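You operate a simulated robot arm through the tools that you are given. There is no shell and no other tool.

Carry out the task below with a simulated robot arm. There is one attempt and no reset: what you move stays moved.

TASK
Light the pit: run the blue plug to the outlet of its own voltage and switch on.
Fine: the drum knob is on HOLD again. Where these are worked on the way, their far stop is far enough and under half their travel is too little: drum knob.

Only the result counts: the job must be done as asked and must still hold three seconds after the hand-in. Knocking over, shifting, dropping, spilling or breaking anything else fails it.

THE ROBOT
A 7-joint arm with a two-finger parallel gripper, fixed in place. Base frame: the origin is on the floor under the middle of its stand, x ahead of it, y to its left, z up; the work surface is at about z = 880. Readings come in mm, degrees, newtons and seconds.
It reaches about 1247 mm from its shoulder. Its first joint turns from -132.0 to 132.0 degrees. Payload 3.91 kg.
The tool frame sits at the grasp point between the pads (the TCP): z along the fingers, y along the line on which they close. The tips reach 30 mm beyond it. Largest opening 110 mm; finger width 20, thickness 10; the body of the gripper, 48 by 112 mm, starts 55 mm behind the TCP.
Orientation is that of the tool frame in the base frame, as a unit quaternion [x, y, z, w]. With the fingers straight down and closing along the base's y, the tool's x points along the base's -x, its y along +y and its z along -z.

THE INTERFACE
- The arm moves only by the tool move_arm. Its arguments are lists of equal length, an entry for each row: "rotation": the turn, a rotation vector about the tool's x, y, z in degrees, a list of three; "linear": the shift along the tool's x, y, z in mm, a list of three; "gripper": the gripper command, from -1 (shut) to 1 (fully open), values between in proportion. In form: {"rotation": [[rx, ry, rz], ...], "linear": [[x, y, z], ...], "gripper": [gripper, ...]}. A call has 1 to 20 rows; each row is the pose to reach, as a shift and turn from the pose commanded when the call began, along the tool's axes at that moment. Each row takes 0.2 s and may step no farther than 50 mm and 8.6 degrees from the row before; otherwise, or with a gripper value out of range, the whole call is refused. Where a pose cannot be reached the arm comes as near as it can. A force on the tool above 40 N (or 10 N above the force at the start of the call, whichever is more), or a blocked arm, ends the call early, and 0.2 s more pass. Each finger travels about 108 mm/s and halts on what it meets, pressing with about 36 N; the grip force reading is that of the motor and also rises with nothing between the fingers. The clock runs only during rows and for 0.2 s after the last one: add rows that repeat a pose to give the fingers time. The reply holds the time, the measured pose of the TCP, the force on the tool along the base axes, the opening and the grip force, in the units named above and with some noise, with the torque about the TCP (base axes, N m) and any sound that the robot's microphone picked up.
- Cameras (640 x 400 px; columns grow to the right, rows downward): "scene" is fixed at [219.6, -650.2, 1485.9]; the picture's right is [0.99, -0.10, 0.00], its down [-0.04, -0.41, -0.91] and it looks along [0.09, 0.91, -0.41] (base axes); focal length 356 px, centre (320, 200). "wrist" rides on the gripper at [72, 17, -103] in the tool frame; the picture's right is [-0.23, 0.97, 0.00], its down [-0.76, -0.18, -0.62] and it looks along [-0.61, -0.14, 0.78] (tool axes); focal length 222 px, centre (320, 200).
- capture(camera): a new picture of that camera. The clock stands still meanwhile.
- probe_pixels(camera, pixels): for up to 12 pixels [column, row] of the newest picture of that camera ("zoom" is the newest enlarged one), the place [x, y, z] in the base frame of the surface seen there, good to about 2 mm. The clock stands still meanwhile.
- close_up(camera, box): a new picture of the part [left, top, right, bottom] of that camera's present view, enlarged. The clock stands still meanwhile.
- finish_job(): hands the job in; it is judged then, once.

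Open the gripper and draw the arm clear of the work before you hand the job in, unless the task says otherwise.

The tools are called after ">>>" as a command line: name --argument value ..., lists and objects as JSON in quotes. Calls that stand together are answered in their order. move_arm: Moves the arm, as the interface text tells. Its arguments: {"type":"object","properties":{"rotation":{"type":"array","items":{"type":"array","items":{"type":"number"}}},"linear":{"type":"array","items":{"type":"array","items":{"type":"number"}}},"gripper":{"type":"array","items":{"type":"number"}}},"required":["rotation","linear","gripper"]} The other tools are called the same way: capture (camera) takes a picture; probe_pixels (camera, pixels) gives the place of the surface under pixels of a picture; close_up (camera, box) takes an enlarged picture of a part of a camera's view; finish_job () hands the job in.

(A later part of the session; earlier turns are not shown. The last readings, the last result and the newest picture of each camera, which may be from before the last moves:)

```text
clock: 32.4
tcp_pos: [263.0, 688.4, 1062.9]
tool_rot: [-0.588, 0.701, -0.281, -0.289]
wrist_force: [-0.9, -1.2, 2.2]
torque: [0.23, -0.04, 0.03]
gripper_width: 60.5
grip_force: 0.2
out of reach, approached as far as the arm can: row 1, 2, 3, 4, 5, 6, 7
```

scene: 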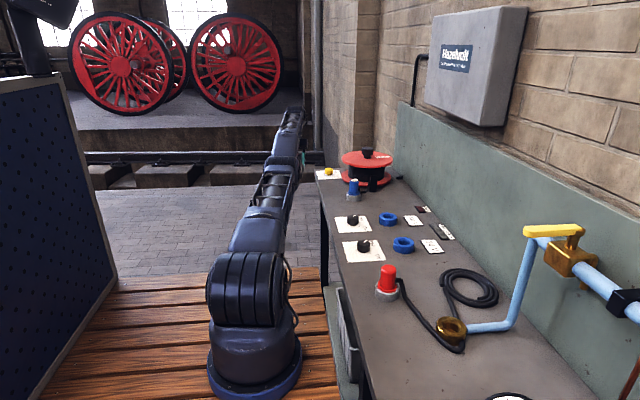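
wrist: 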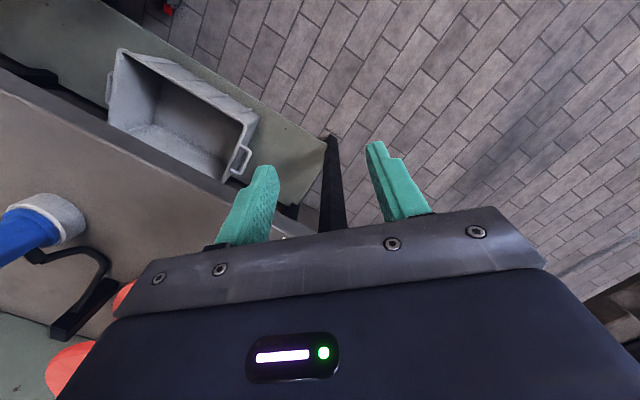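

The wrist has moved inward 100 mm, so the elbow has folded the right way. I pitch the hand back up with the wrist staying put and check that nothing is flagged.

>>> move_arm --rotation '[[0, -8.5, 0], [0, -17, 0], [0, -25.5, 0], [0, -34, 0], [0, -42.5, 0], [0, -42.5, 0]]' --linear '[[-29.6, 0, -2.2], [-58.5, 0, -8.7], [-86.1, 0, -19.5], [-111.8, 0, -34.2], [-135.1, 0, -52.5], [-135.1, 0, -52.5]]' --gripper '[0.1, 0.1, 0.1, 0.1, 0.1, 0.1]'

>>> capture --camera "scene"

>>> capture --camera "wrist"

```text
clock: 33.8
tcp_pos: [282.5, 818.7, 996.2]
tool_rot: [-0.651, 0.758, -0.048, -0.016]
wrist_force: [0.0, 0.0, 1.0]
torque: [-0.03, -0.01, 0.02]
gripper_width: 60.2
grip_force: 0.1
```

```text
taken
```

scene: 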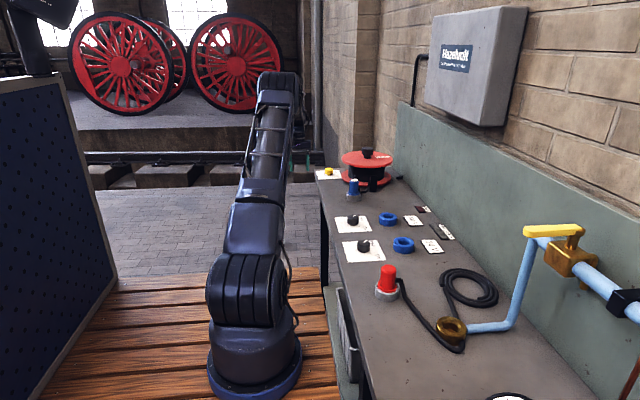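

```text
taken
```

wrist: 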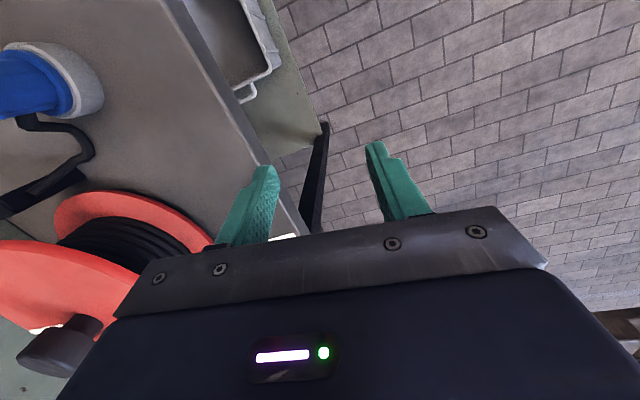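

The elbow is folded upward again and no rows were flagged. Keeping the wrist well inside its reach, I straighten the hand to vertical and yaw it to 22° at a safe height.

>>> move_arm --rotation '[[-0.75, -0.43, 8.46], [-1.51, -0.86, 16.93], [-2.27, -1.29, 25.4], [-3.02, -1.71, 33.86], [-3.78, -2.14, 42.33], [-4.53, -2.57, 50.79], [-5.29, -3.0, 59.26], [-5.29, -3.0, 59.26]]' --linear '[[-7, -4, -10], [-15, -9, -20], [-22, -14, -30], [-30, -19, -38], [-37, -23, -46], [-45, -28, -52], [-51.7, -32.3, -57], [-51.7, -32.3, -57]]' --gripper '[0.1, 0.1, 0.1, 0.1, 0.1, 0.1, 0.1, 0.1]'

```text
clock: 35.6
tcp_pos: [320.7, 869.4, 1050.0]
tool_rot: [-0.191, 0.982, -0.001, 0.0]
wrist_force: [0.1, 0.4, -0.2]
torque: [0.02, -0.02, -0.01]
gripper_width: 60.6
grip_force: 0.0
```

Now vertical at yaw 22°. I tilt outward to 45° while moving to the pre-grasp point, keeping the wrist inside its reach.

>>> move_arm --rotation '[[0, -7.5, 0], [0, -15, 0], [0, -22.5, 0], [0, -30, 0], [0, -37.5, 0], [0, -45, 0], [0, -45, 0]]' --linear '[[-15, 12, 15], [-30, 25, 31], [-46, 37, 46], [-61, 49, 62], [-76, 62, 77], [-91.3, 74.2, 92.6], [-91.3, 74.2, 92.6]]' --gripper '[0.1, 0.1, 0.1, 0.1, 0.1, 0.1, 0.1]'

>>> capture --camera "wrist"

```text
clock: 37.2
tcp_pos: [376.8, 973.4, 958.1]
tool_rot: [-0.177, 0.907, 0.073, 0.376]
wrist_force: [-0.2, 0.4, 0.2]
torque: [0.03, 0.0, 0.02]
gripper_width: 60.4
grip_force: 0.1
```

```text
taken
```

wrist: 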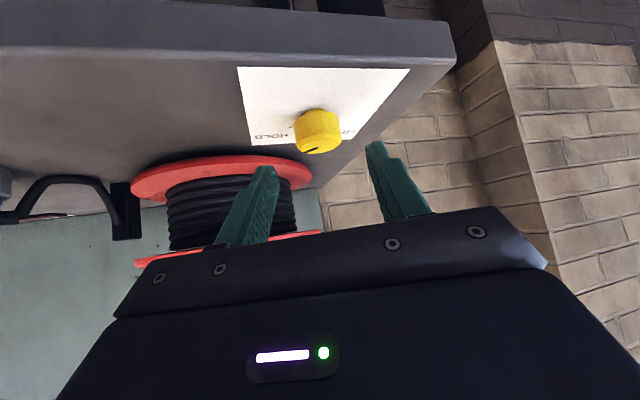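

Knob is centred at (317,132) as predicted. I advance 60 mm along the fingers.

>>> move_arm --rotation '[[0, 0, 0], [0, 0, 0], [0, 0, 0], [0, 0, 0], [0, 0, 0]]' --linear '[[0, 0, 17], [0, 0, 34], [0, 0, 50], [0, 0, 60], [0, 0, 60]]' --gripper '[0.1, 0.1, 0.1, 0.1, 0.1]'

>>> capture --camera "wrist"

>>> close_up --camera "scene" --box '[290, 120, 390, 200]'

```text
clock: 38.4
tcp_pos: [416.7, 990.1, 915.7]
tool_rot: [-0.176, 0.907, 0.072, 0.376]
wrist_force: [-0.3, -0.2, 0.6]
torque: [0.01, -0.01, 0.04]
gripper_width: 60.1
grip_force: 0.0
```

```text
taken
```

wrist: 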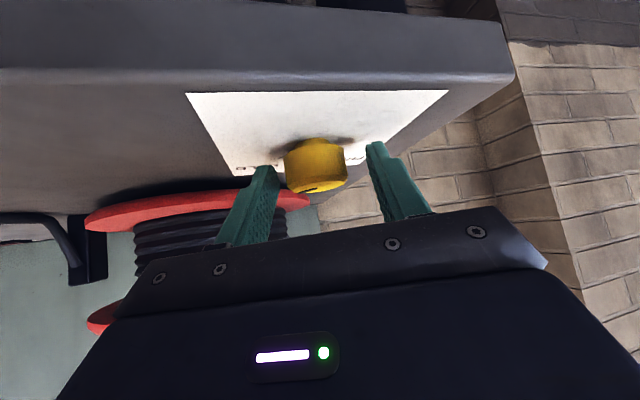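

```text
5.00 times, centred on (340, 160) of scene
```

zoom: 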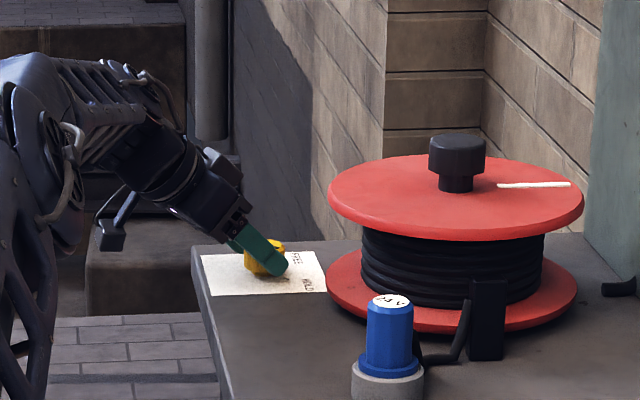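

The knob sits between the pads. I close the gripper on it.

>>> move_arm --rotation '[[0, 0, 0], [0, 0, 0], [0, 0, 0]]' --linear '[[0, 0, 0], [0, 0, 0], [0, 0, 0]]' --gripper '[-1, -1, -1]'

>>> capture --camera "wrist"

```text
clock: 39.3
tcp_pos: [419.4, 989.1, 913.9]
tool_rot: [-0.175, 0.907, 0.07, 0.376]
wrist_force: [-1.0, -15.6, 4.2]
torque: [0.53, 0.73, -0.22]
gripper_width: 39.8
grip_force: 44.8
stopped in row 3: the force on the tool passed its limit at 41 N (the readings are from after the stop); the commanded pose is now the measured one
```

```text
taken
```

wrist: 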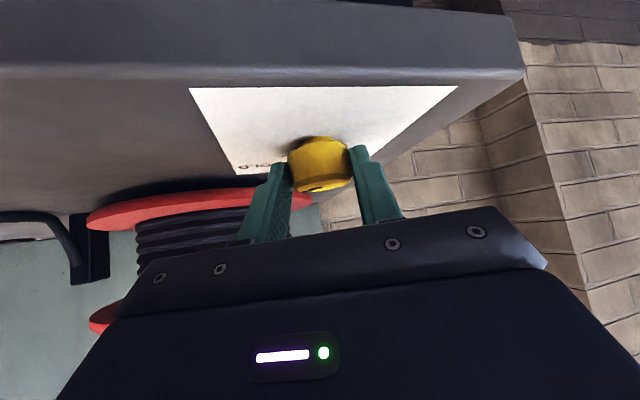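

The knob is gripped (width 39.8). I turn it about its vertical axis by +45° (toward FREE), orbiting the TCP around the knob axis.

>>> move_arm --rotation '[[-2.65, 0, -2.65], [-5.3, 0, -5.3], [-10.6, 0, -10.6], [-15.9, 0, -15.9], [-21.2, 0, -21.2], [-26.5, 0, -26.5], [-31.8, 0, -31.8], [-31.8, 0, -31.8]]' --linear '[[0, -1, 0], [-0.1, -2, 0.1], [-0.4, -4, 0.4], [-0.8, -5.9, 0.8], [-1.5, -7.7, 1.5], [-2.2, -9.3, 2.2], [-3.2, -10.8, 3.2], [-3.2, -10.8, 3.2]]' --gripper '[-1, -1, -1, -1, -1, -1, -1, -1]'

>>> capture --camera "wrist"

```text
clock: 41.1
tcp_pos: [429.0, 980.3, 914.8]
tool_rot: [-0.509, 0.771, 0.209, 0.32]
wrist_force: [12.2, -0.7, 6.6]
torque: [1.09, 0.34, -0.18]
gripper_width: 39.3
grip_force: 45.0
```

```text
taken
```

wrist: 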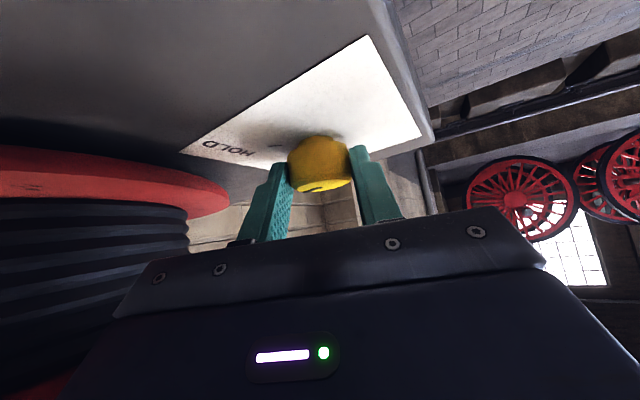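

The knob turned with the hand (yaw now 67°). I open the fingers and back off to verify the pointer.

>>> move_arm --rotation '[[0, 0, 0], [0, 0, 0], [0, 0, 0], [0, 0, 0], [0, 0, 0]]' --linear '[[0, 0, 0], [0, 0, 0], [0, 0, -20], [0, 0, -45], [0, 0, -45]]' --gripper '[0.1, 0.1, 0.1, 0.1, 0.1]'

>>> close_up --camera "wrist" --box '[220, 60, 420, 190]'

>>> close_up --camera "scene" --box '[310, 155, 350, 190]'

```text
clock: 42.3
tcp_pos: [415.4, 952.9, 945.7]
tool_rot: [-0.509, 0.771, 0.209, 0.319]
wrist_force: [0.7, 0.6, 0.5]
torque: [0.02, 0.01, -0.03]
gripper_width: 60.5
grip_force: 0.1
```

```text
3.08 times, centred on (320, 125) of wrist
```

zoom: 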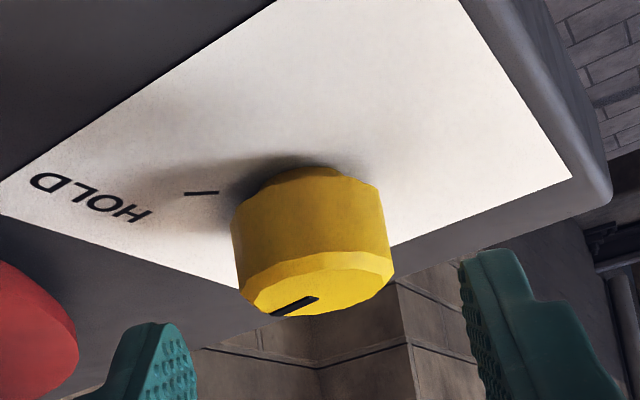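

```text
11.43 times, centred on (330, 172) of scene
```

zoom: 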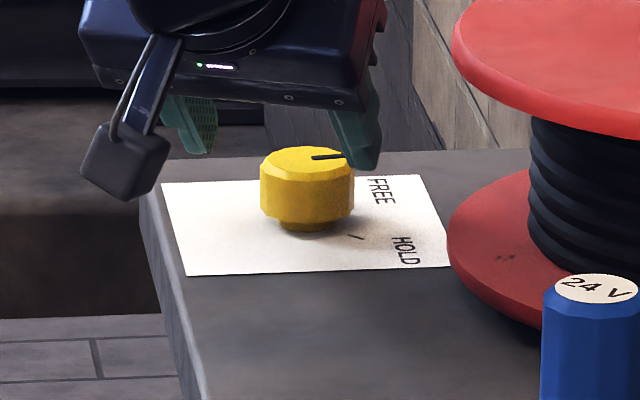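

The pointer moved by some amount; I probe its ends to measure the angle.

>>> probe_pixels --camera "zoom" --pixels '[[314, 157], [340, 155], [307, 163], [270, 160], [330, 176]]'

```text
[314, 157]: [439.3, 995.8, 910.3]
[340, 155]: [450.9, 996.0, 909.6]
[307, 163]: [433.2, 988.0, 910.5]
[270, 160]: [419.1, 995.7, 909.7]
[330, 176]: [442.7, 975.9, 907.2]
```

The pointer went from -45° to about 0°. I swing the open hand back to yaw 22° and re-grip for a second stroke.

>>> move_arm --rotation '[[5.3, 0, 5.3], [10.6, 0, 10.6], [15.9, 0, 15.9], [21.2, 0, 21.2], [26.5, 0, 26.5], [31.8, 0, 31.8], [31.8, 0, 31.8]]' --linear '[[-0.3, 5.8, 0.3], [-1.1, 11.4, 1.1], [-2.5, 16.9, 2.5], [-4.4, 22.1, 4.4], [-6.7, 26.8, 6.7], [-9.2, 31, 9.2], [-9.2, 31, 9.2]]' --gripper '[0.1, 0.1, 0.1, 0.1, 0.1, 0.1, 0.1]'

>>> capture --camera "wrist"

```text
clock: 43.9
tcp_pos: [391.9, 976.6, 945.2]
tool_rot: [-0.174, 0.907, 0.07, 0.376]
wrist_force: [-0.1, -0.6, 0.0]
torque: [0.02, 0.01, -0.03]
gripper_width: 60.5
grip_force: 0.1
```

```text
taken
```

wrist: 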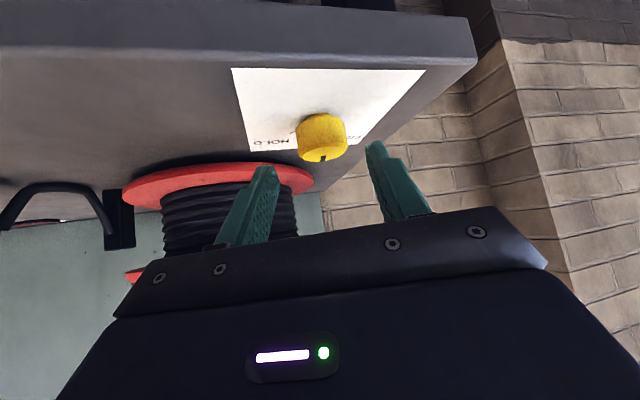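

The hand is back at yaw 22° with the knob centred at (321,138). I advance 44 mm and close.

>>> move_arm --rotation '[[0, 0, 0], [0, 0, 0], [0, 0, 0], [0, 0, 0], [0, 0, 0], [0, 0, 0], [0, 0, 0]]' --linear '[[0, 0, 18], [0, 0, 34], [0, 0, 44], [0, 0, 44], [0, 0, 44], [0, 0, 44], [0, 0, 44]]' --gripper '[0.1, 0.1, 0.1, 0.1, -0.2, -0.35, -0.6]'

```text
clock: 45.5
tcp_pos: [420.6, 988.8, 915.1]
tool_rot: [-0.176, 0.907, 0.071, 0.376]
wrist_force: [-1.4, 5.4, -1.1]
torque: [0.88, 0.04, 0.12]
gripper_width: 39.4
grip_force: 45.0
```

Grip is balanced now. I make the second +46° stroke toward FREE.

>>> move_arm --rotation '[[-2.65, 0, -2.65], [-5.3, 0, -5.3], [-10.6, 0, -10.6], [-15.9, 0, -15.9], [-21.2, 0, -21.2], [-26.5, 0, -26.5], [-31.8, 0, -31.8], [-32.5, 0, -32.5], [-32.5, 0, -32.5]]' --linear '[[0, -1, 0], [-0.1, -1.9, 0.1], [-0.4, -3.8, 0.4], [-0.8, -5.7, 0.8], [-1.4, -7.4, 1.4], [-2.2, -9, 2.2], [-3.1, -10.5, 3.1], [-3.2, -10.7, 3.2], [-3.2, -10.7, 3.2]]' --gripper '[-0.6, -0.6, -0.6, -0.6, -0.6, -0.6, -0.6, -0.6, -0.6]'

>>> close_up --camera "scene" --box '[310, 155, 350, 190]'

```text
clock: 47.5
tcp_pos: [429.2, 979.3, 915.7]
tool_rot: [-0.517, 0.767, 0.212, 0.317]
wrist_force: [-6.1, 6.0, 5.3]
torque: [0.6, 0.51, -0.22]
gripper_width: 39.4
grip_force: 44.8
```

```text
11.43 times, centred on (330, 172) of scene
```

zoom: 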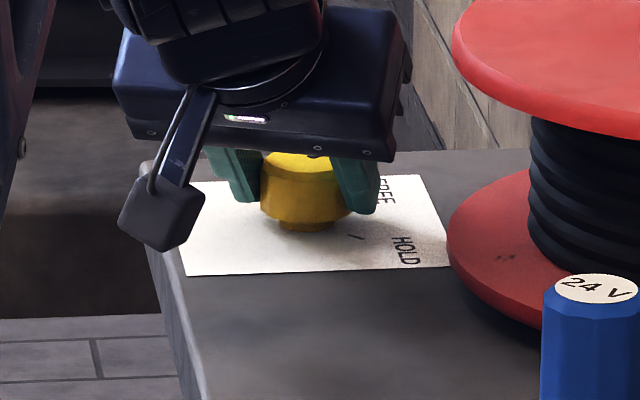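

No stop felt. I release, back off 60 mm and check the pointer.

>>> move_arm --rotation '[[0, 0, 0], [0, 0, 0], [0, 0, 0], [0, 0, 0], [0, 0, 0]]' --linear '[[0, 0, 0], [0, 0, 0], [0, 0, -20], [0, 0, -45], [0, 0, -45]]' --gripper '[0.1, 0.1, 0.1, 0.1, 0.1]'

>>> close_up --camera "wrist" --box '[220, 60, 420, 190]'

>>> close_up --camera "scene" --box '[310, 155, 350, 190]'

>>> probe_pixels --camera "zoom" --pixels '[[314, 157], [340, 155], [330, 150], [325, 152], [335, 148]]'

```text
clock: 48.7
tcp_pos: [417.1, 950.3, 947.8]
tool_rot: [-0.515, 0.767, 0.211, 0.317]
wrist_force: [0.0, -0.3, 0.2]
torque: [0.01, -0.01, -0.02]
gripper_width: 60.7
grip_force: 0.1
```

```text
3.08 times, centred on (320, 125) of wrist
```

zoom: 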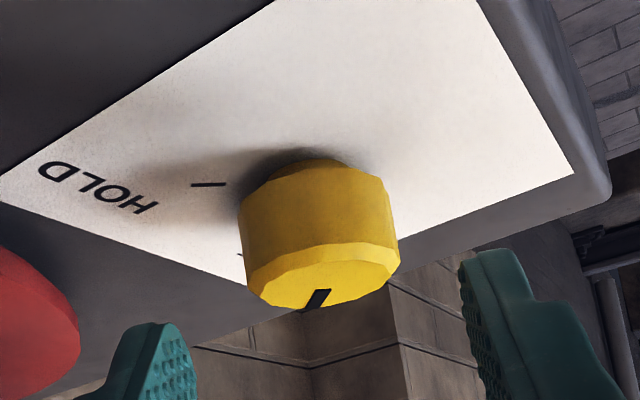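

```text
11.43 times, centred on (330, 172) of scene
```

zoom: 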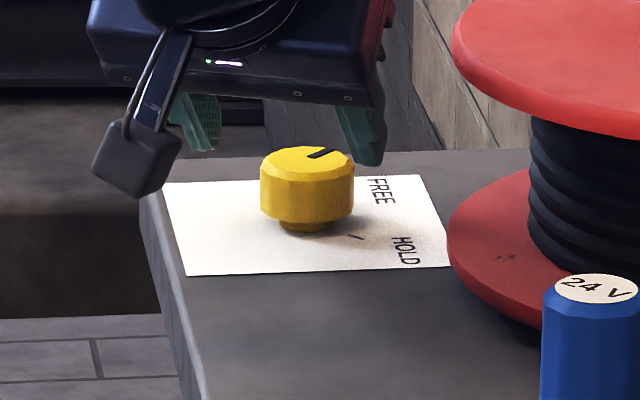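

```text
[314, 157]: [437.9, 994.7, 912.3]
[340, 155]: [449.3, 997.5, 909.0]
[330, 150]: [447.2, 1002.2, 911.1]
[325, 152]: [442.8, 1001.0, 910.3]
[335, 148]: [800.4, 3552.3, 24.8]
```

The pointer now looks around +30–45°. I zoom tighter to measure.

>>> close_up --camera "scene" --box '[322, 164, 338, 174]'

```text
16.00 times, centred on (330, 169) of scene
```

zoom: 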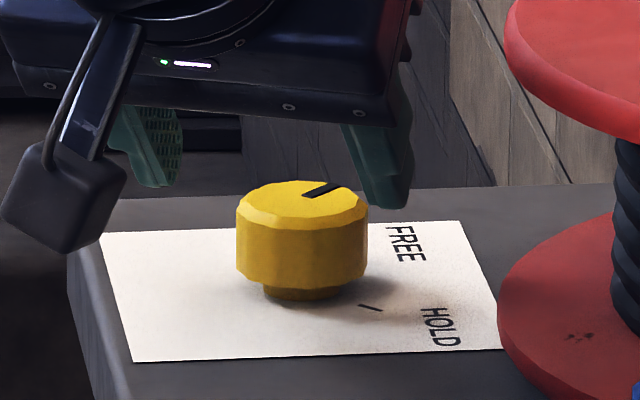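

>>> probe_pixels --camera "zoom" --pixels '[[307, 195], [338, 184], [322, 190], [301, 203], [243, 210], [362, 205], [300, 225], [302, 182]]'

```text
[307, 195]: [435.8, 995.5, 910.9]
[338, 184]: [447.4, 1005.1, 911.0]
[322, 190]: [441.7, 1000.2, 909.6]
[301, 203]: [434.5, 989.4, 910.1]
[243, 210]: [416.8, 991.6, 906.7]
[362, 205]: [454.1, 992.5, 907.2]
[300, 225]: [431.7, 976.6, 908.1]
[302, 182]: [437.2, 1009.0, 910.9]
```

The pointer now reads about +40–46°, i.e. on FREE, well past half travel. I leave the knob: back off, raise and un-tilt the hand.

>>> move_arm --rotation '[[0, 0, 0], [0, 0, 0], [0, 7.5, 0], [0, 15, 0], [0, 22.5, 0], [0, 30, 0], [0, 37.5, 0], [0, 45, 0], [0, 45, 0]]' --linear '[[0, 0, -30], [0, 0, -65], [-8, -1, -92], [-16, -1, -118], [-24, -2, -140], [-32, -3, -160], [-40, -3, -180], [-46.2, -3.5, -197], [-46.2, -3.5, -197]]' --gripper '[0.1, 0.1, 0.1, 0.1, 0.1, 0.1, 0.1, 0.1, 0.1]'

```text
clock: 50.7
tcp_pos: [380.5, 852.0, 1118.7]
tool_rot: [-0.558, 0.83, -0.002, -0.001]
wrist_force: [0.8, 0.0, 0.2]
torque: [0.02, -0.02, 0.0]
gripper_width: 60.4
grip_force: 0.0
```

Next I yaw back to 0° and move to a viewing position over the plug's left side.

>>> move_arm --rotation '[[0, 0, 8.475], [0, 0, 16.95], [0, 0, 25.42], [0, 0, 33.9], [0, 0, 42.37], [0, 0, 50.85], [0, 0, 59.3], [0, 0, 67.8], [0, 0, 67.8]]' --linear '[[19, -10.4, 2.3], [38, -20.8, 4.7], [57, -31.2, 7], [76, -41.6, 9.4], [95, -52, 11.7], [114, -62.3, 14], [133, -72.7, 16.4], [151.9, -83.1, 18.7], [151.9, -83.1, 18.7]]' --gripper '[0.5, 0.5, 0.5, 0.5, 0.5, 0.5, 0.5, 0.5, 0.5]'

>>> capture --camera "wrist"

>>> capture --camera "scene"

```text
clock: 52.7
tcp_pos: [399.1, 678.0, 1102.1]
tool_rot: [0.001, 1.0, -0.002, 0.001]
wrist_force: [-0.6, -0.4, -1.2]
torque: [0.02, 0.02, -0.03]
gripper_width: 82.2
grip_force: 0.1
```

```text
taken
```

wrist: 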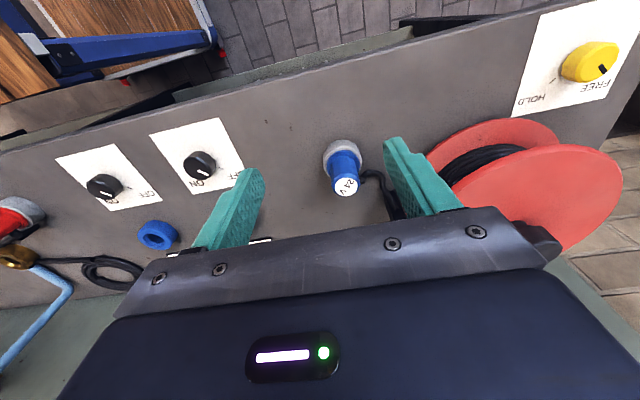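

```text
taken
```

scene: 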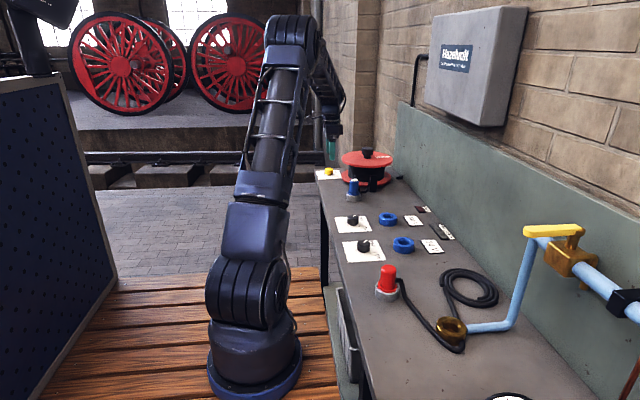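

The yellow knob at wrist (590,60) points to FREE. I enlarge the plug near (345,165) and probe its shape and cable.

>>> close_up --camera "wrist" --box '[300, 120, 440, 220]'

>>> probe_pixels --camera "zoom" --pixels '[[200, 290], [175, 300], [235, 285], [205, 320], [190, 180], [190, 215], [150, 190], [265, 180], [280, 255], [325, 250], [365, 290], [390, 340]]'

>>> close_up --camera "wrist" --box '[540, 20, 640, 100]'

```text
4.00 times, centred on (370, 170) of wrist
```

zoom: 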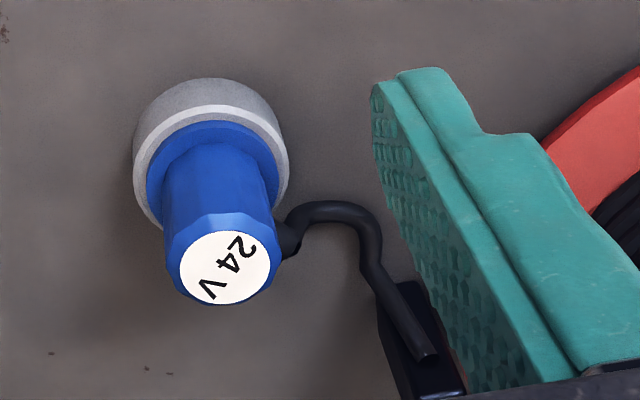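

```text
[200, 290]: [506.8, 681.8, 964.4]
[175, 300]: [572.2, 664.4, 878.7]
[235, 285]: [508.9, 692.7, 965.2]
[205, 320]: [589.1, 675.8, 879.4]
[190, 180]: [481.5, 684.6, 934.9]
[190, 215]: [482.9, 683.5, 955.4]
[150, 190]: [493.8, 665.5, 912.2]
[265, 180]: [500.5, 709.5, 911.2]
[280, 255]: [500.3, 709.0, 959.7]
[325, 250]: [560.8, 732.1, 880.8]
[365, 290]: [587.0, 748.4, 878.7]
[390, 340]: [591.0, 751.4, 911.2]
```

```text
5.00 times, centred on (590, 60) of wrist
```

zoom: 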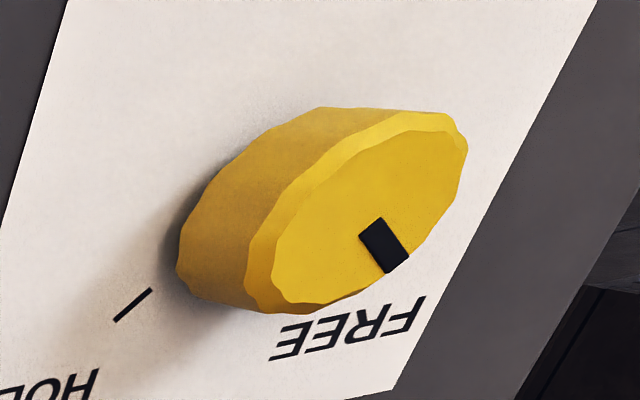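

The pointer is at FREE. I probe the plug's top face more carefully for its axis and diameter.

>>> close_up --camera "wrist" --box '[300, 120, 440, 220]'

>>> probe_pixels --camera "zoom" --pixels '[[225, 265], [182, 270], [268, 262], [222, 234], [213, 302], [172, 250], [270, 230], [220, 130], [160, 150], [283, 150], [290, 240], [298, 215]]'

```text
4.00 times, centred on (370, 170) of wrist
```

zoom: 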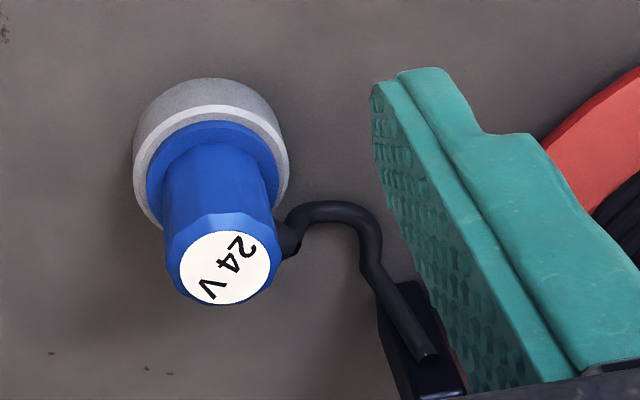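

```text
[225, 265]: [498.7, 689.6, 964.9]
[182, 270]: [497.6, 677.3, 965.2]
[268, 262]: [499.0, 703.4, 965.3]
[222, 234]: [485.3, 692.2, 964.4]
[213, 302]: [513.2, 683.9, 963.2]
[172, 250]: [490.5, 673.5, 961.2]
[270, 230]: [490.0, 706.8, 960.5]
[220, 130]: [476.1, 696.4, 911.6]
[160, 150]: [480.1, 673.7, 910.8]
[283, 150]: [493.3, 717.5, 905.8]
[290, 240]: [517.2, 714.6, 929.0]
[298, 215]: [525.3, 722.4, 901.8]
```

Plug axis is at (499, 690), top z 965, cable exiting at about 53° near z 925. Before grasping I go and measure the 24 V outlet from above.

>>> move_arm --rotation '[[0, 0, 0], [0, 0, 0], [0, 0, 0], [0, 0, 0], [0, 0, 0], [0, 0, 0], [0, 0, 0], [0, 0, 0], [0, 0, 0]]' --linear '[[-12, -47, 0], [-25, -94, 0], [-37, -141, 0], [-50, -188, 0], [-62, -236, 0], [-75, -283, 0], [-87, -330, 0], [-100, -376, 0], [-100, -376, 0]]' --gripper '[0.5, 0.5, 0.5, 0.5, 0.5, 0.5, 0.5, 0.5, 0.5]'

>>> capture --camera "wrist"

```text
clock: 54.7
tcp_pos: [497.1, 303.1, 1102.5]
tool_rot: [0.0, 1.0, -0.002, 0.001]
wrist_force: [0.2, 0.0, -1.0]
torque: [0.01, 0.0, -0.02]
gripper_width: 82.4
grip_force: 0.1
```

```text
taken
```

wrist: 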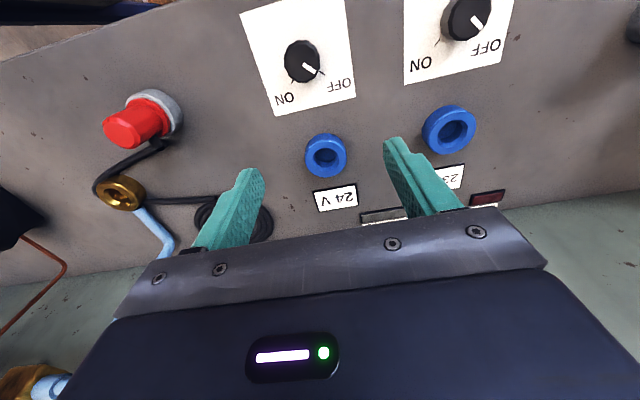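

The outlet is at (326,155) with its 24 V label below. I enlarge it and the switch and probe.

>>> close_up --camera "wrist" --box '[280, 120, 380, 190]'

>>> probe_pixels --camera "zoom" --pixels '[[295, 150], [270, 200], [345, 200], [300, 155], [310, 245], [240, 190], [370, 190], [305, 280], [300, 195], [310, 210], [270, 215], [340, 215]]'

>>> close_up --camera "wrist" --box '[240, 0, 380, 110]'

>>> probe_pixels --camera "zoom" --pixels '[[285, 245], [325, 290], [300, 262], [230, 235], [340, 240], [285, 190], [285, 310], [195, 365], [330, 320], [220, 325]]'

```text
5.71 times, centred on (330, 155) of wrist
```

zoom: 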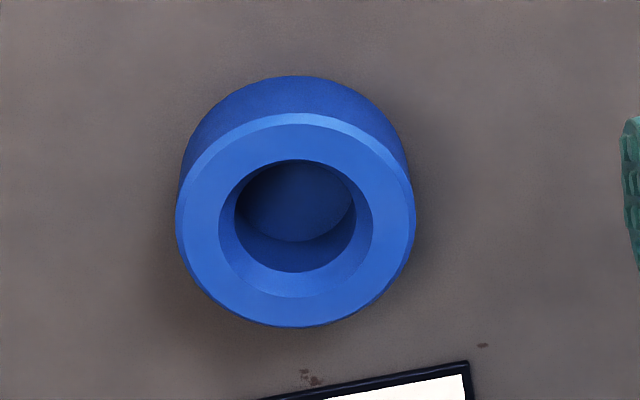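

```text
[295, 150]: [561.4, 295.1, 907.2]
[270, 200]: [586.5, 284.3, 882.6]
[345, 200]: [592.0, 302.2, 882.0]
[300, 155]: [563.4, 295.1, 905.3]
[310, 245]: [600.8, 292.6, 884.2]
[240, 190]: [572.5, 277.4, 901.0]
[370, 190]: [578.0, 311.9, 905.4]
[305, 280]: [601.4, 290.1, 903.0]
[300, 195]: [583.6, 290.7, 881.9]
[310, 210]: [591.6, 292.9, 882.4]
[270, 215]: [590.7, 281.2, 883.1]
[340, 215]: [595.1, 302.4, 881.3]
```

```text
3.64 times, centred on (310, 55) of wrist
```

zoom: 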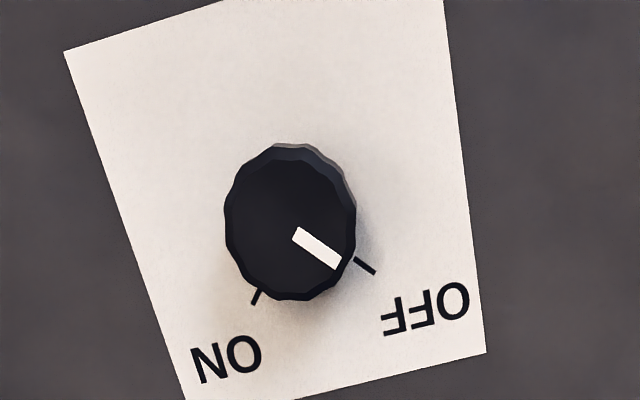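

```text
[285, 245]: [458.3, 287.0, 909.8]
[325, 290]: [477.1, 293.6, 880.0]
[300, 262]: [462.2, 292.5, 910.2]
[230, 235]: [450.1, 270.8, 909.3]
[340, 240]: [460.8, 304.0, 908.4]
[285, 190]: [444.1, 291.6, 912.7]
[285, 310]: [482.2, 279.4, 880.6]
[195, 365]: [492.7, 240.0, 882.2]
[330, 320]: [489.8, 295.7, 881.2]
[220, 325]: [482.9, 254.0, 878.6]
```

I probe the outlet's rim in opposite pairs to get its exact centre.

>>> close_up --camera "wrist" --box '[280, 120, 380, 190]'

>>> probe_pixels --camera "zoom" --pixels '[[186, 218], [406, 218], [297, 122], [297, 320], [215, 150], [380, 150], [215, 290], [380, 290], [226, 218], [365, 218], [297, 168], [297, 290]]'

```text
5.71 times, centred on (330, 155) of wrist
```

zoom: 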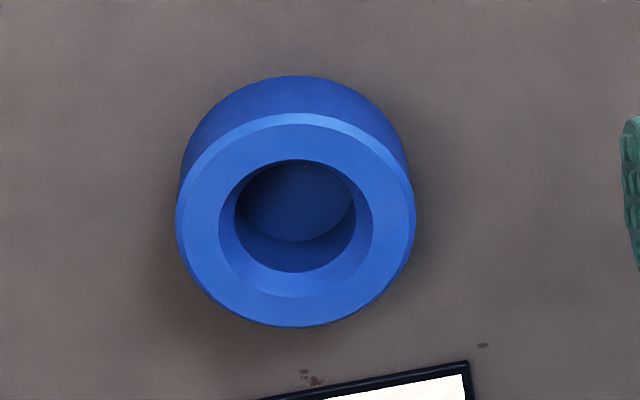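

```text
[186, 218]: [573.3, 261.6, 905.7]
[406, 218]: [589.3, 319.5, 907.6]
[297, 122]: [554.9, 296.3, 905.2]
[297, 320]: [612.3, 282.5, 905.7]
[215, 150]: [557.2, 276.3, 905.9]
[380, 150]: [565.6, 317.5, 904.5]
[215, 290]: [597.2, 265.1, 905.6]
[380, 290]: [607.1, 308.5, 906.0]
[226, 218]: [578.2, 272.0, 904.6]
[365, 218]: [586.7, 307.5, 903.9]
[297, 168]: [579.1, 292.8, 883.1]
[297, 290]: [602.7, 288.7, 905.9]
```

The 24 V outlet centre is about (582, 291), rim z 906, hole floor 882. I now go above the plug with the hand yawed 50° so the fingers straddle it clear of the cable.

>>> move_arm --rotation '[[0, 0, -5.5], [0, 0, -11], [0, 0, -16.5], [0, 0, -22], [0, 0, -27.5], [0, 0, -33], [0, 0, -38.5], [0, 0, -44], [0, 0, -50], [0, 0, -50]]' --linear '[[0, 43, 0], [0, 86, 0], [-1, 129, 0], [-1, 172, 0], [-1, 215, 0], [-1, 258, 0], [-1, 301, 10], [-2, 344, 25], [-2, 387, 42], [-2, 387, 42]]' --gripper '[0.5, 0.5, 0.5, 0.5, 0.5, 0.5, 0.5, 0.5, 0.3, 0.3]'

>>> capture --camera "wrist"

```text
clock: 56.9
tcp_pos: [500.0, 688.3, 1059.1]
tool_rot: [-0.423, 0.906, -0.002, 0.001]
wrist_force: [0.0, -0.3, 0.7]
torque: [0.02, 0.03, 0.03]
gripper_width: 71.4
grip_force: 0.0
```

```text
taken
```

wrist: 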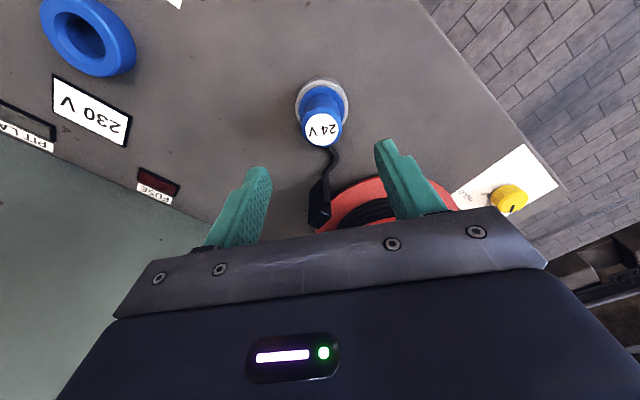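

The plug top appears at (321,129), right on the finger axis. I verify with probes on its face before descending.

>>> close_up --camera "wrist" --box '[280, 70, 380, 230]'

>>> probe_pixels --camera "wrist" --pixels '[[321, 129], [308, 129], [334, 129], [321, 116], [321, 143], [302, 115], [341, 115], [331, 155], [334, 165], [326, 185], [319, 205]]'

```text
2.50 times, centred on (330, 150) of wrist
```

zoom: 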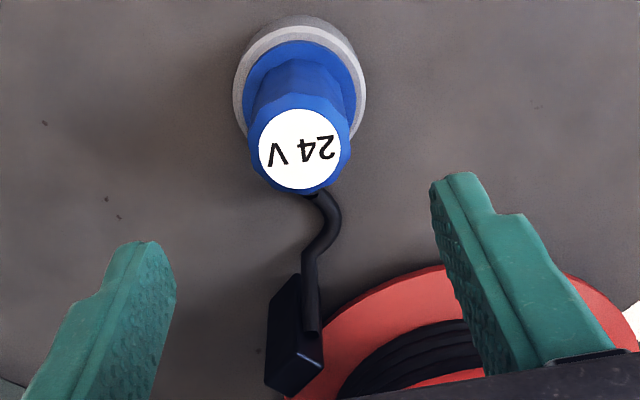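

```text
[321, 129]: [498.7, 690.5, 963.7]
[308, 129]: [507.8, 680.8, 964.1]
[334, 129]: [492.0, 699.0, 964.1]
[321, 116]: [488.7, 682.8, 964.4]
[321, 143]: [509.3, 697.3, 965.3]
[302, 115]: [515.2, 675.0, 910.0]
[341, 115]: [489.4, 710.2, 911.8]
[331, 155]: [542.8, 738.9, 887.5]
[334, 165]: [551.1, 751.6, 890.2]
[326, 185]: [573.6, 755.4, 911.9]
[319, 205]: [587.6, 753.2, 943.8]
```

Plug axis is (499.4, 690). I correct 1.5 mm sideways and descend so the fingertips reach z 918.

>>> move_arm --rotation '[[0, 0, 0], [0, 0, 0], [0, 0, 0], [0, 0, 0], [0, 0, 0], [0, 0, 0]]' --linear '[[-0.9, 1.5, 30], [-0.9, 1.5, 60], [-0.9, 1.5, 85], [-0.9, 1.5, 100], [-0.9, 1.5, 111], [-0.9, 1.5, 111]]' --gripper '[0.3, 0.3, 0.3, 0.3, 0.3, 0.3]'

>>> capture --camera "wrist"

>>> close_up --camera "scene" --box '[320, 130, 420, 210]'

```text
clock: 58.3
tcp_pos: [502.0, 692.0, 948.0]
tool_rot: [-0.422, 0.907, -0.002, 0.0]
wrist_force: [-0.3, 0.3, 0.3]
torque: [0.02, -0.02, -0.02]
gripper_width: 71.4
grip_force: 0.1
```

```text
taken
```

wrist: 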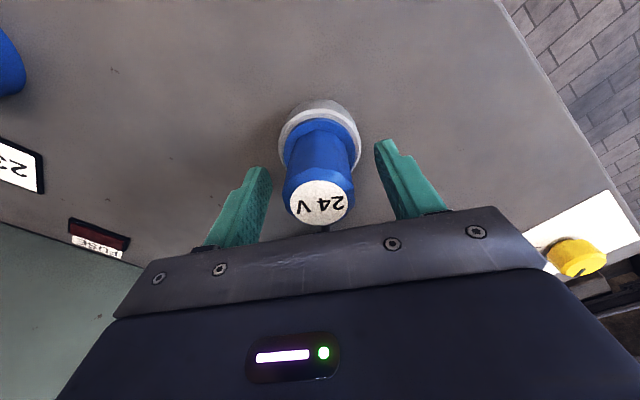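

```text
5.00 times, centred on (370, 170) of scene
```

zoom: 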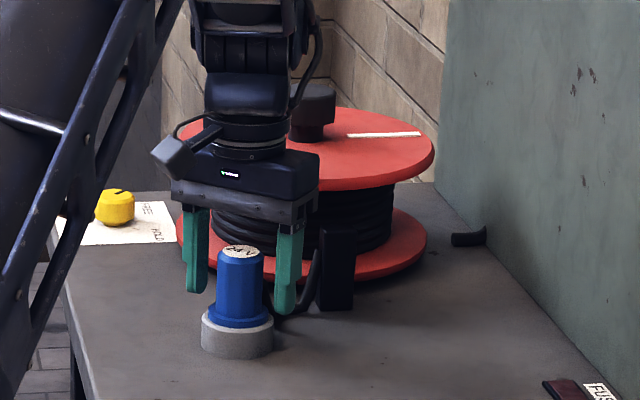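

The plug top at (319,203) shows the hand is about 3 mm off along the tool x axis. I correct that and close the gripper gently.

>>> move_arm --rotation '[[0, 0, 0], [0, 0, 0], [0, 0, 0], [0, 0, 0], [0, 0, 0], [0, 0, 0]]' --linear '[[2.5, 0, 0], [2.5, 0, 0], [2.5, 0, 0], [2.5, 0, 0], [2.5, 0, 0], [2.5, 0, 0]]' --gripper '[0.1, -0.1, -0.25, -0.4, -0.7, -1]'

>>> capture --camera "wrist"

```text
clock: 59.7
tcp_pos: [498.2, 688.1, 949.0]
tool_rot: [-0.423, 0.906, -0.002, -0.001]
wrist_force: [0.1, -0.4, 0.0]
torque: [0.0, 0.0, -0.05]
gripper_width: 37.1
grip_force: 35.6
```

```text
taken
```

wrist: 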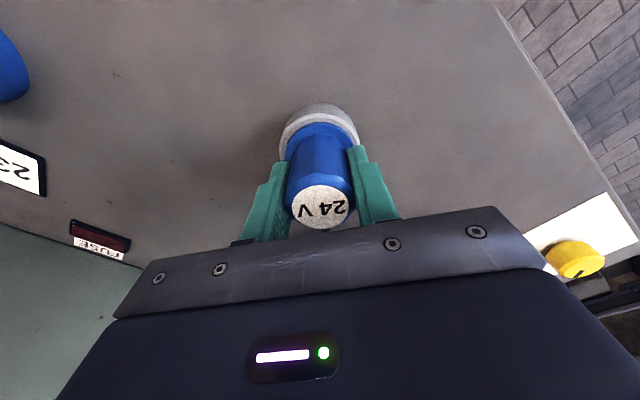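

The plug is gripped squarely (37 mm, forces near zero). I pull it straight up slowly.

>>> move_arm --rotation '[[0, 0, 0], [0, 0, 0], [0, 0, 0], [0, 0, 0], [0, 0, 0], [0, 0, 0], [0, 0, 0]]' --linear '[[0, 0, -4], [0, 0, -10], [0, 0, -20], [0, 0, -35], [0, 0, -55], [0, 0, -75], [0, 0, -75]]' --gripper '[-1, -1, -1, -1, -1, -1, -1]'

>>> capture --camera "wrist"

>>> capture --camera "scene"

```text
clock: 61.3
tcp_pos: [497.8, 689.7, 1022.9]
tool_rot: [-0.422, 0.906, -0.002, 0.0]
wrist_force: [0.3, -0.3, -1.4]
torque: [0.0, -0.04, 0.0]
gripper_width: 36.9
grip_force: 35.5
```

```text
taken
```

wrist: 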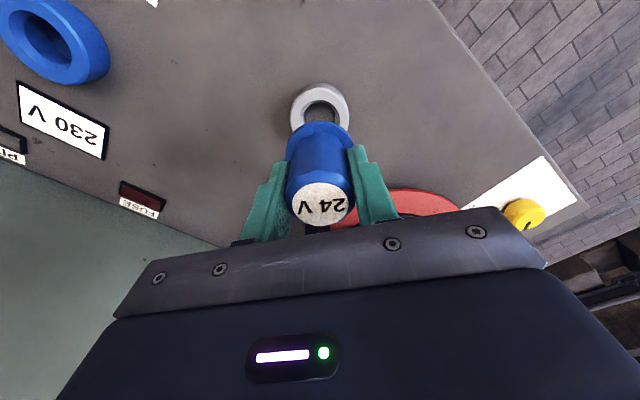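

```text
taken
```

scene: 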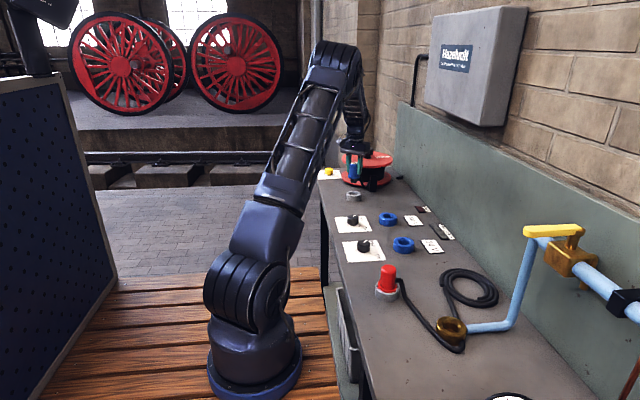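

The plug is free of its parking socket. I carry it halfway toward the 24 V outlet at this height, watching the cable force.

>>> move_arm --rotation '[[0, 0, 0], [0, 0, 0], [0, 0, 0], [0, 0, 0], [0, 0, 0], [0, 0, 0], [0, 0, 0], [0, 0, 0]]' --linear '[[10, -13, 0], [25, -32, 0], [42, -53.5, 0], [60, -76.5, 0], [80, -102, 0], [102, -130, 0], [125, -160, 0], [125, -160, 0]]' --gripper '[-1, -1, -1, -1, -1, -1, -1, -1]'

>>> capture --camera "wrist"

>>> close_up --camera "scene" --box '[310, 120, 470, 270]'

```text
clock: 63.1
tcp_pos: [540.6, 488.8, 1024.6]
tool_rot: [-0.423, 0.906, -0.001, 0.0]
wrist_force: [0.8, 0.0, -1.2]
torque: [-0.01, 0.0, -0.02]
gripper_width: 36.8
grip_force: 36.4
```

```text
taken
```

wrist: 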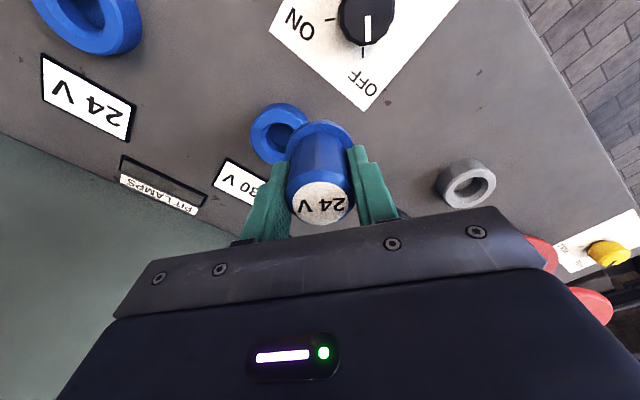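

```text
2.67 times, centred on (390, 195) of scene
```

zoom: 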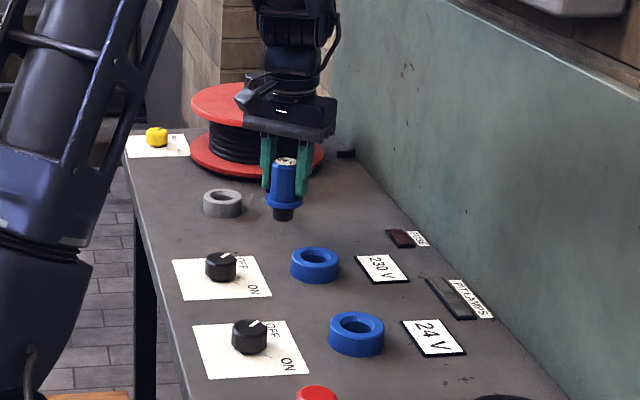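

No resistance. I continue to directly above the 24 V outlet.

>>> move_arm --rotation '[[0, 0, 0], [0, 0, 0], [0, 0, 0], [0, 0, 0], [0, 0, 0], [0, 0, 0], [0, 0, 0], [0, 0, 0]]' --linear '[[20, -25, 0], [40, -51, 0], [60, -76, 0], [80, -102, 0], [97, -124, 0], [113, -144, 0], [124.9, -159, 0], [124.9, -159, 0]]' --gripper '[-1, -1, -1, -1, -1, -1, -1, -1]'

>>> capture --camera "wrist"

>>> close_up --camera "scene" --box '[340, 140, 480, 280]'

```text
clock: 64.9
tcp_pos: [581.1, 290.7, 1025.2]
tool_rot: [-0.423, 0.906, -0.002, 0.0]
wrist_force: [-0.1, 0.8, -1.4]
torque: [-0.01, 0.0, 0.01]
gripper_width: 36.6
grip_force: 36.3
```

```text
taken
```

wrist: 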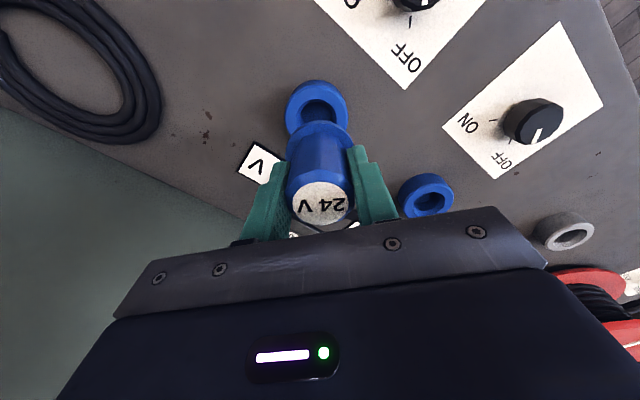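

```text
2.86 times, centred on (410, 210) of scene
```

zoom: 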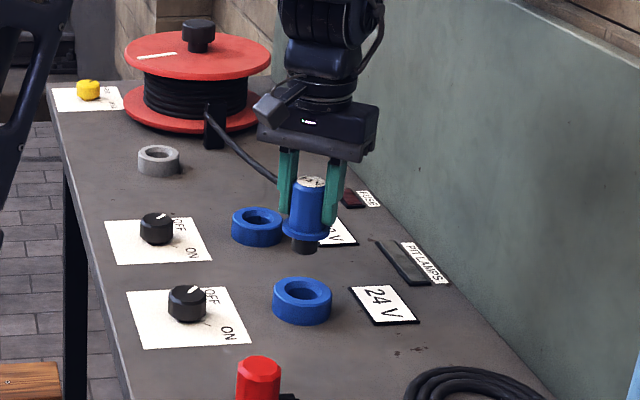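

The drum turned freely. I check the plug's alignment to the outlet ring by zooming and probing the visible rim.

>>> close_up --camera "wrist" --box '[270, 70, 370, 140]'

>>> probe_pixels --camera "zoom" --pixels '[[130, 200], [395, 200], [265, 130], [150, 160], [385, 160], [130, 250], [395, 240], [200, 160], [335, 160], [250, 330], [165, 320], [410, 320]]'

```text
5.71 times, centred on (320, 105) of wrist
```

zoom: 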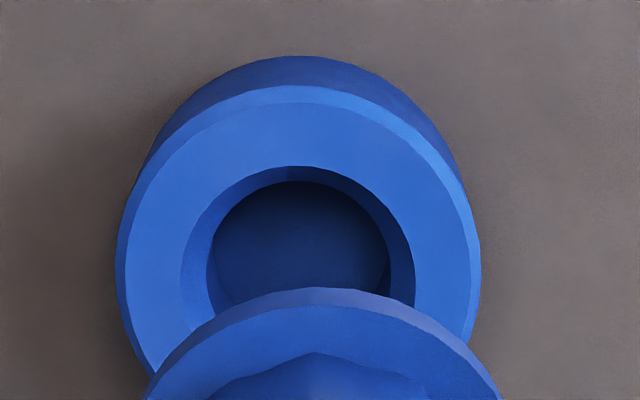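

```text
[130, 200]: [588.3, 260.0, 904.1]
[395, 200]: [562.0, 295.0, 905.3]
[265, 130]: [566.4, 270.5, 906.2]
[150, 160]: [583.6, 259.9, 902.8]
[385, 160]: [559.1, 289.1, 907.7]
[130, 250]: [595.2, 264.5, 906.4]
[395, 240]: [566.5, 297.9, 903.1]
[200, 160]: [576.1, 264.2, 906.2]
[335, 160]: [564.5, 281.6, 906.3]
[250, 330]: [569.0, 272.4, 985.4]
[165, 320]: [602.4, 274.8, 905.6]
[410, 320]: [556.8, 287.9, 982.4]
```

I probe the ring's extreme rim points to recompute its centre from this viewpoint.

>>> probe_pixels --camera "zoom" --pixels '[[122, 265], [474, 258], [300, 93], [150, 155], [440, 150], [125, 300], [473, 300], [215, 105], [390, 110], [145, 365], [195, 265], [405, 260]]'

```text
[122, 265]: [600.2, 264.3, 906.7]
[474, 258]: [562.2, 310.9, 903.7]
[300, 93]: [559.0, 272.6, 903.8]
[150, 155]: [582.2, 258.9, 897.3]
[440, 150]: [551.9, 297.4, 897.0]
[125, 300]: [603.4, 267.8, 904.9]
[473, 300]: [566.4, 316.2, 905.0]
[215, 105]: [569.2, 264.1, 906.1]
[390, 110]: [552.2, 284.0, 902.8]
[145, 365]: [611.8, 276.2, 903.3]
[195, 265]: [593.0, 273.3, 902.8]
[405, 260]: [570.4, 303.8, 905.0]
```

The two estimates of the ring centre agree to 1–2 mm of the hand's position. I lower to about 12 mm above the rim and check alignment from both cameras.

>>> move_arm --rotation '[[0, 0, 0], [0, 0, 0], [0, 0, 0], [0, 0, 0]]' --linear '[[0, 0, 12], [0, 0, 25], [0, 0, 36], [0, 0, 36]]' --gripper '[-1, -1, -1, -1]'

>>> close_up --camera "wrist" --box '[260, 80, 380, 240]'

>>> close_up --camera "scene" --box '[380, 200, 430, 260]'

```text
clock: 65.9
tcp_pos: [582.0, 289.8, 987.3]
tool_rot: [-0.422, 0.907, -0.002, 0.0]
wrist_force: [0.4, -1.0, -1.8]
torque: [-0.01, 0.01, 0.01]
gripper_width: 36.7
grip_force: 36.0
```

```text
2.50 times, centred on (320, 160) of wrist
```

zoom: 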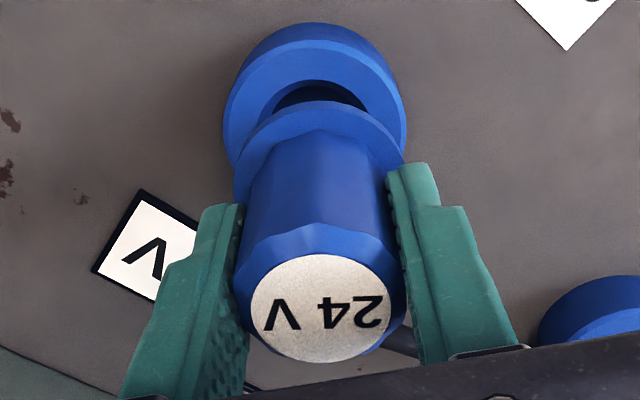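

```text
6.67 times, centred on (405, 230) of scene
```

zoom: 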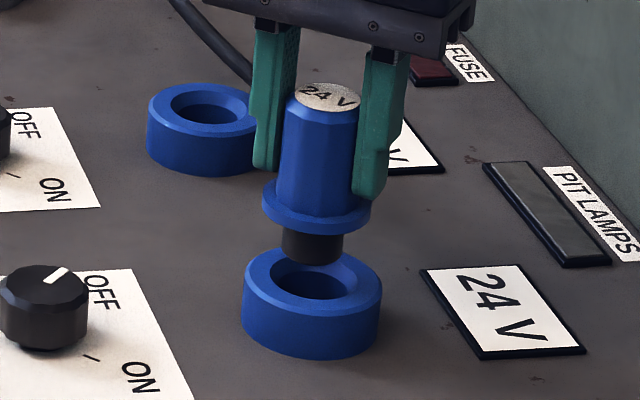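

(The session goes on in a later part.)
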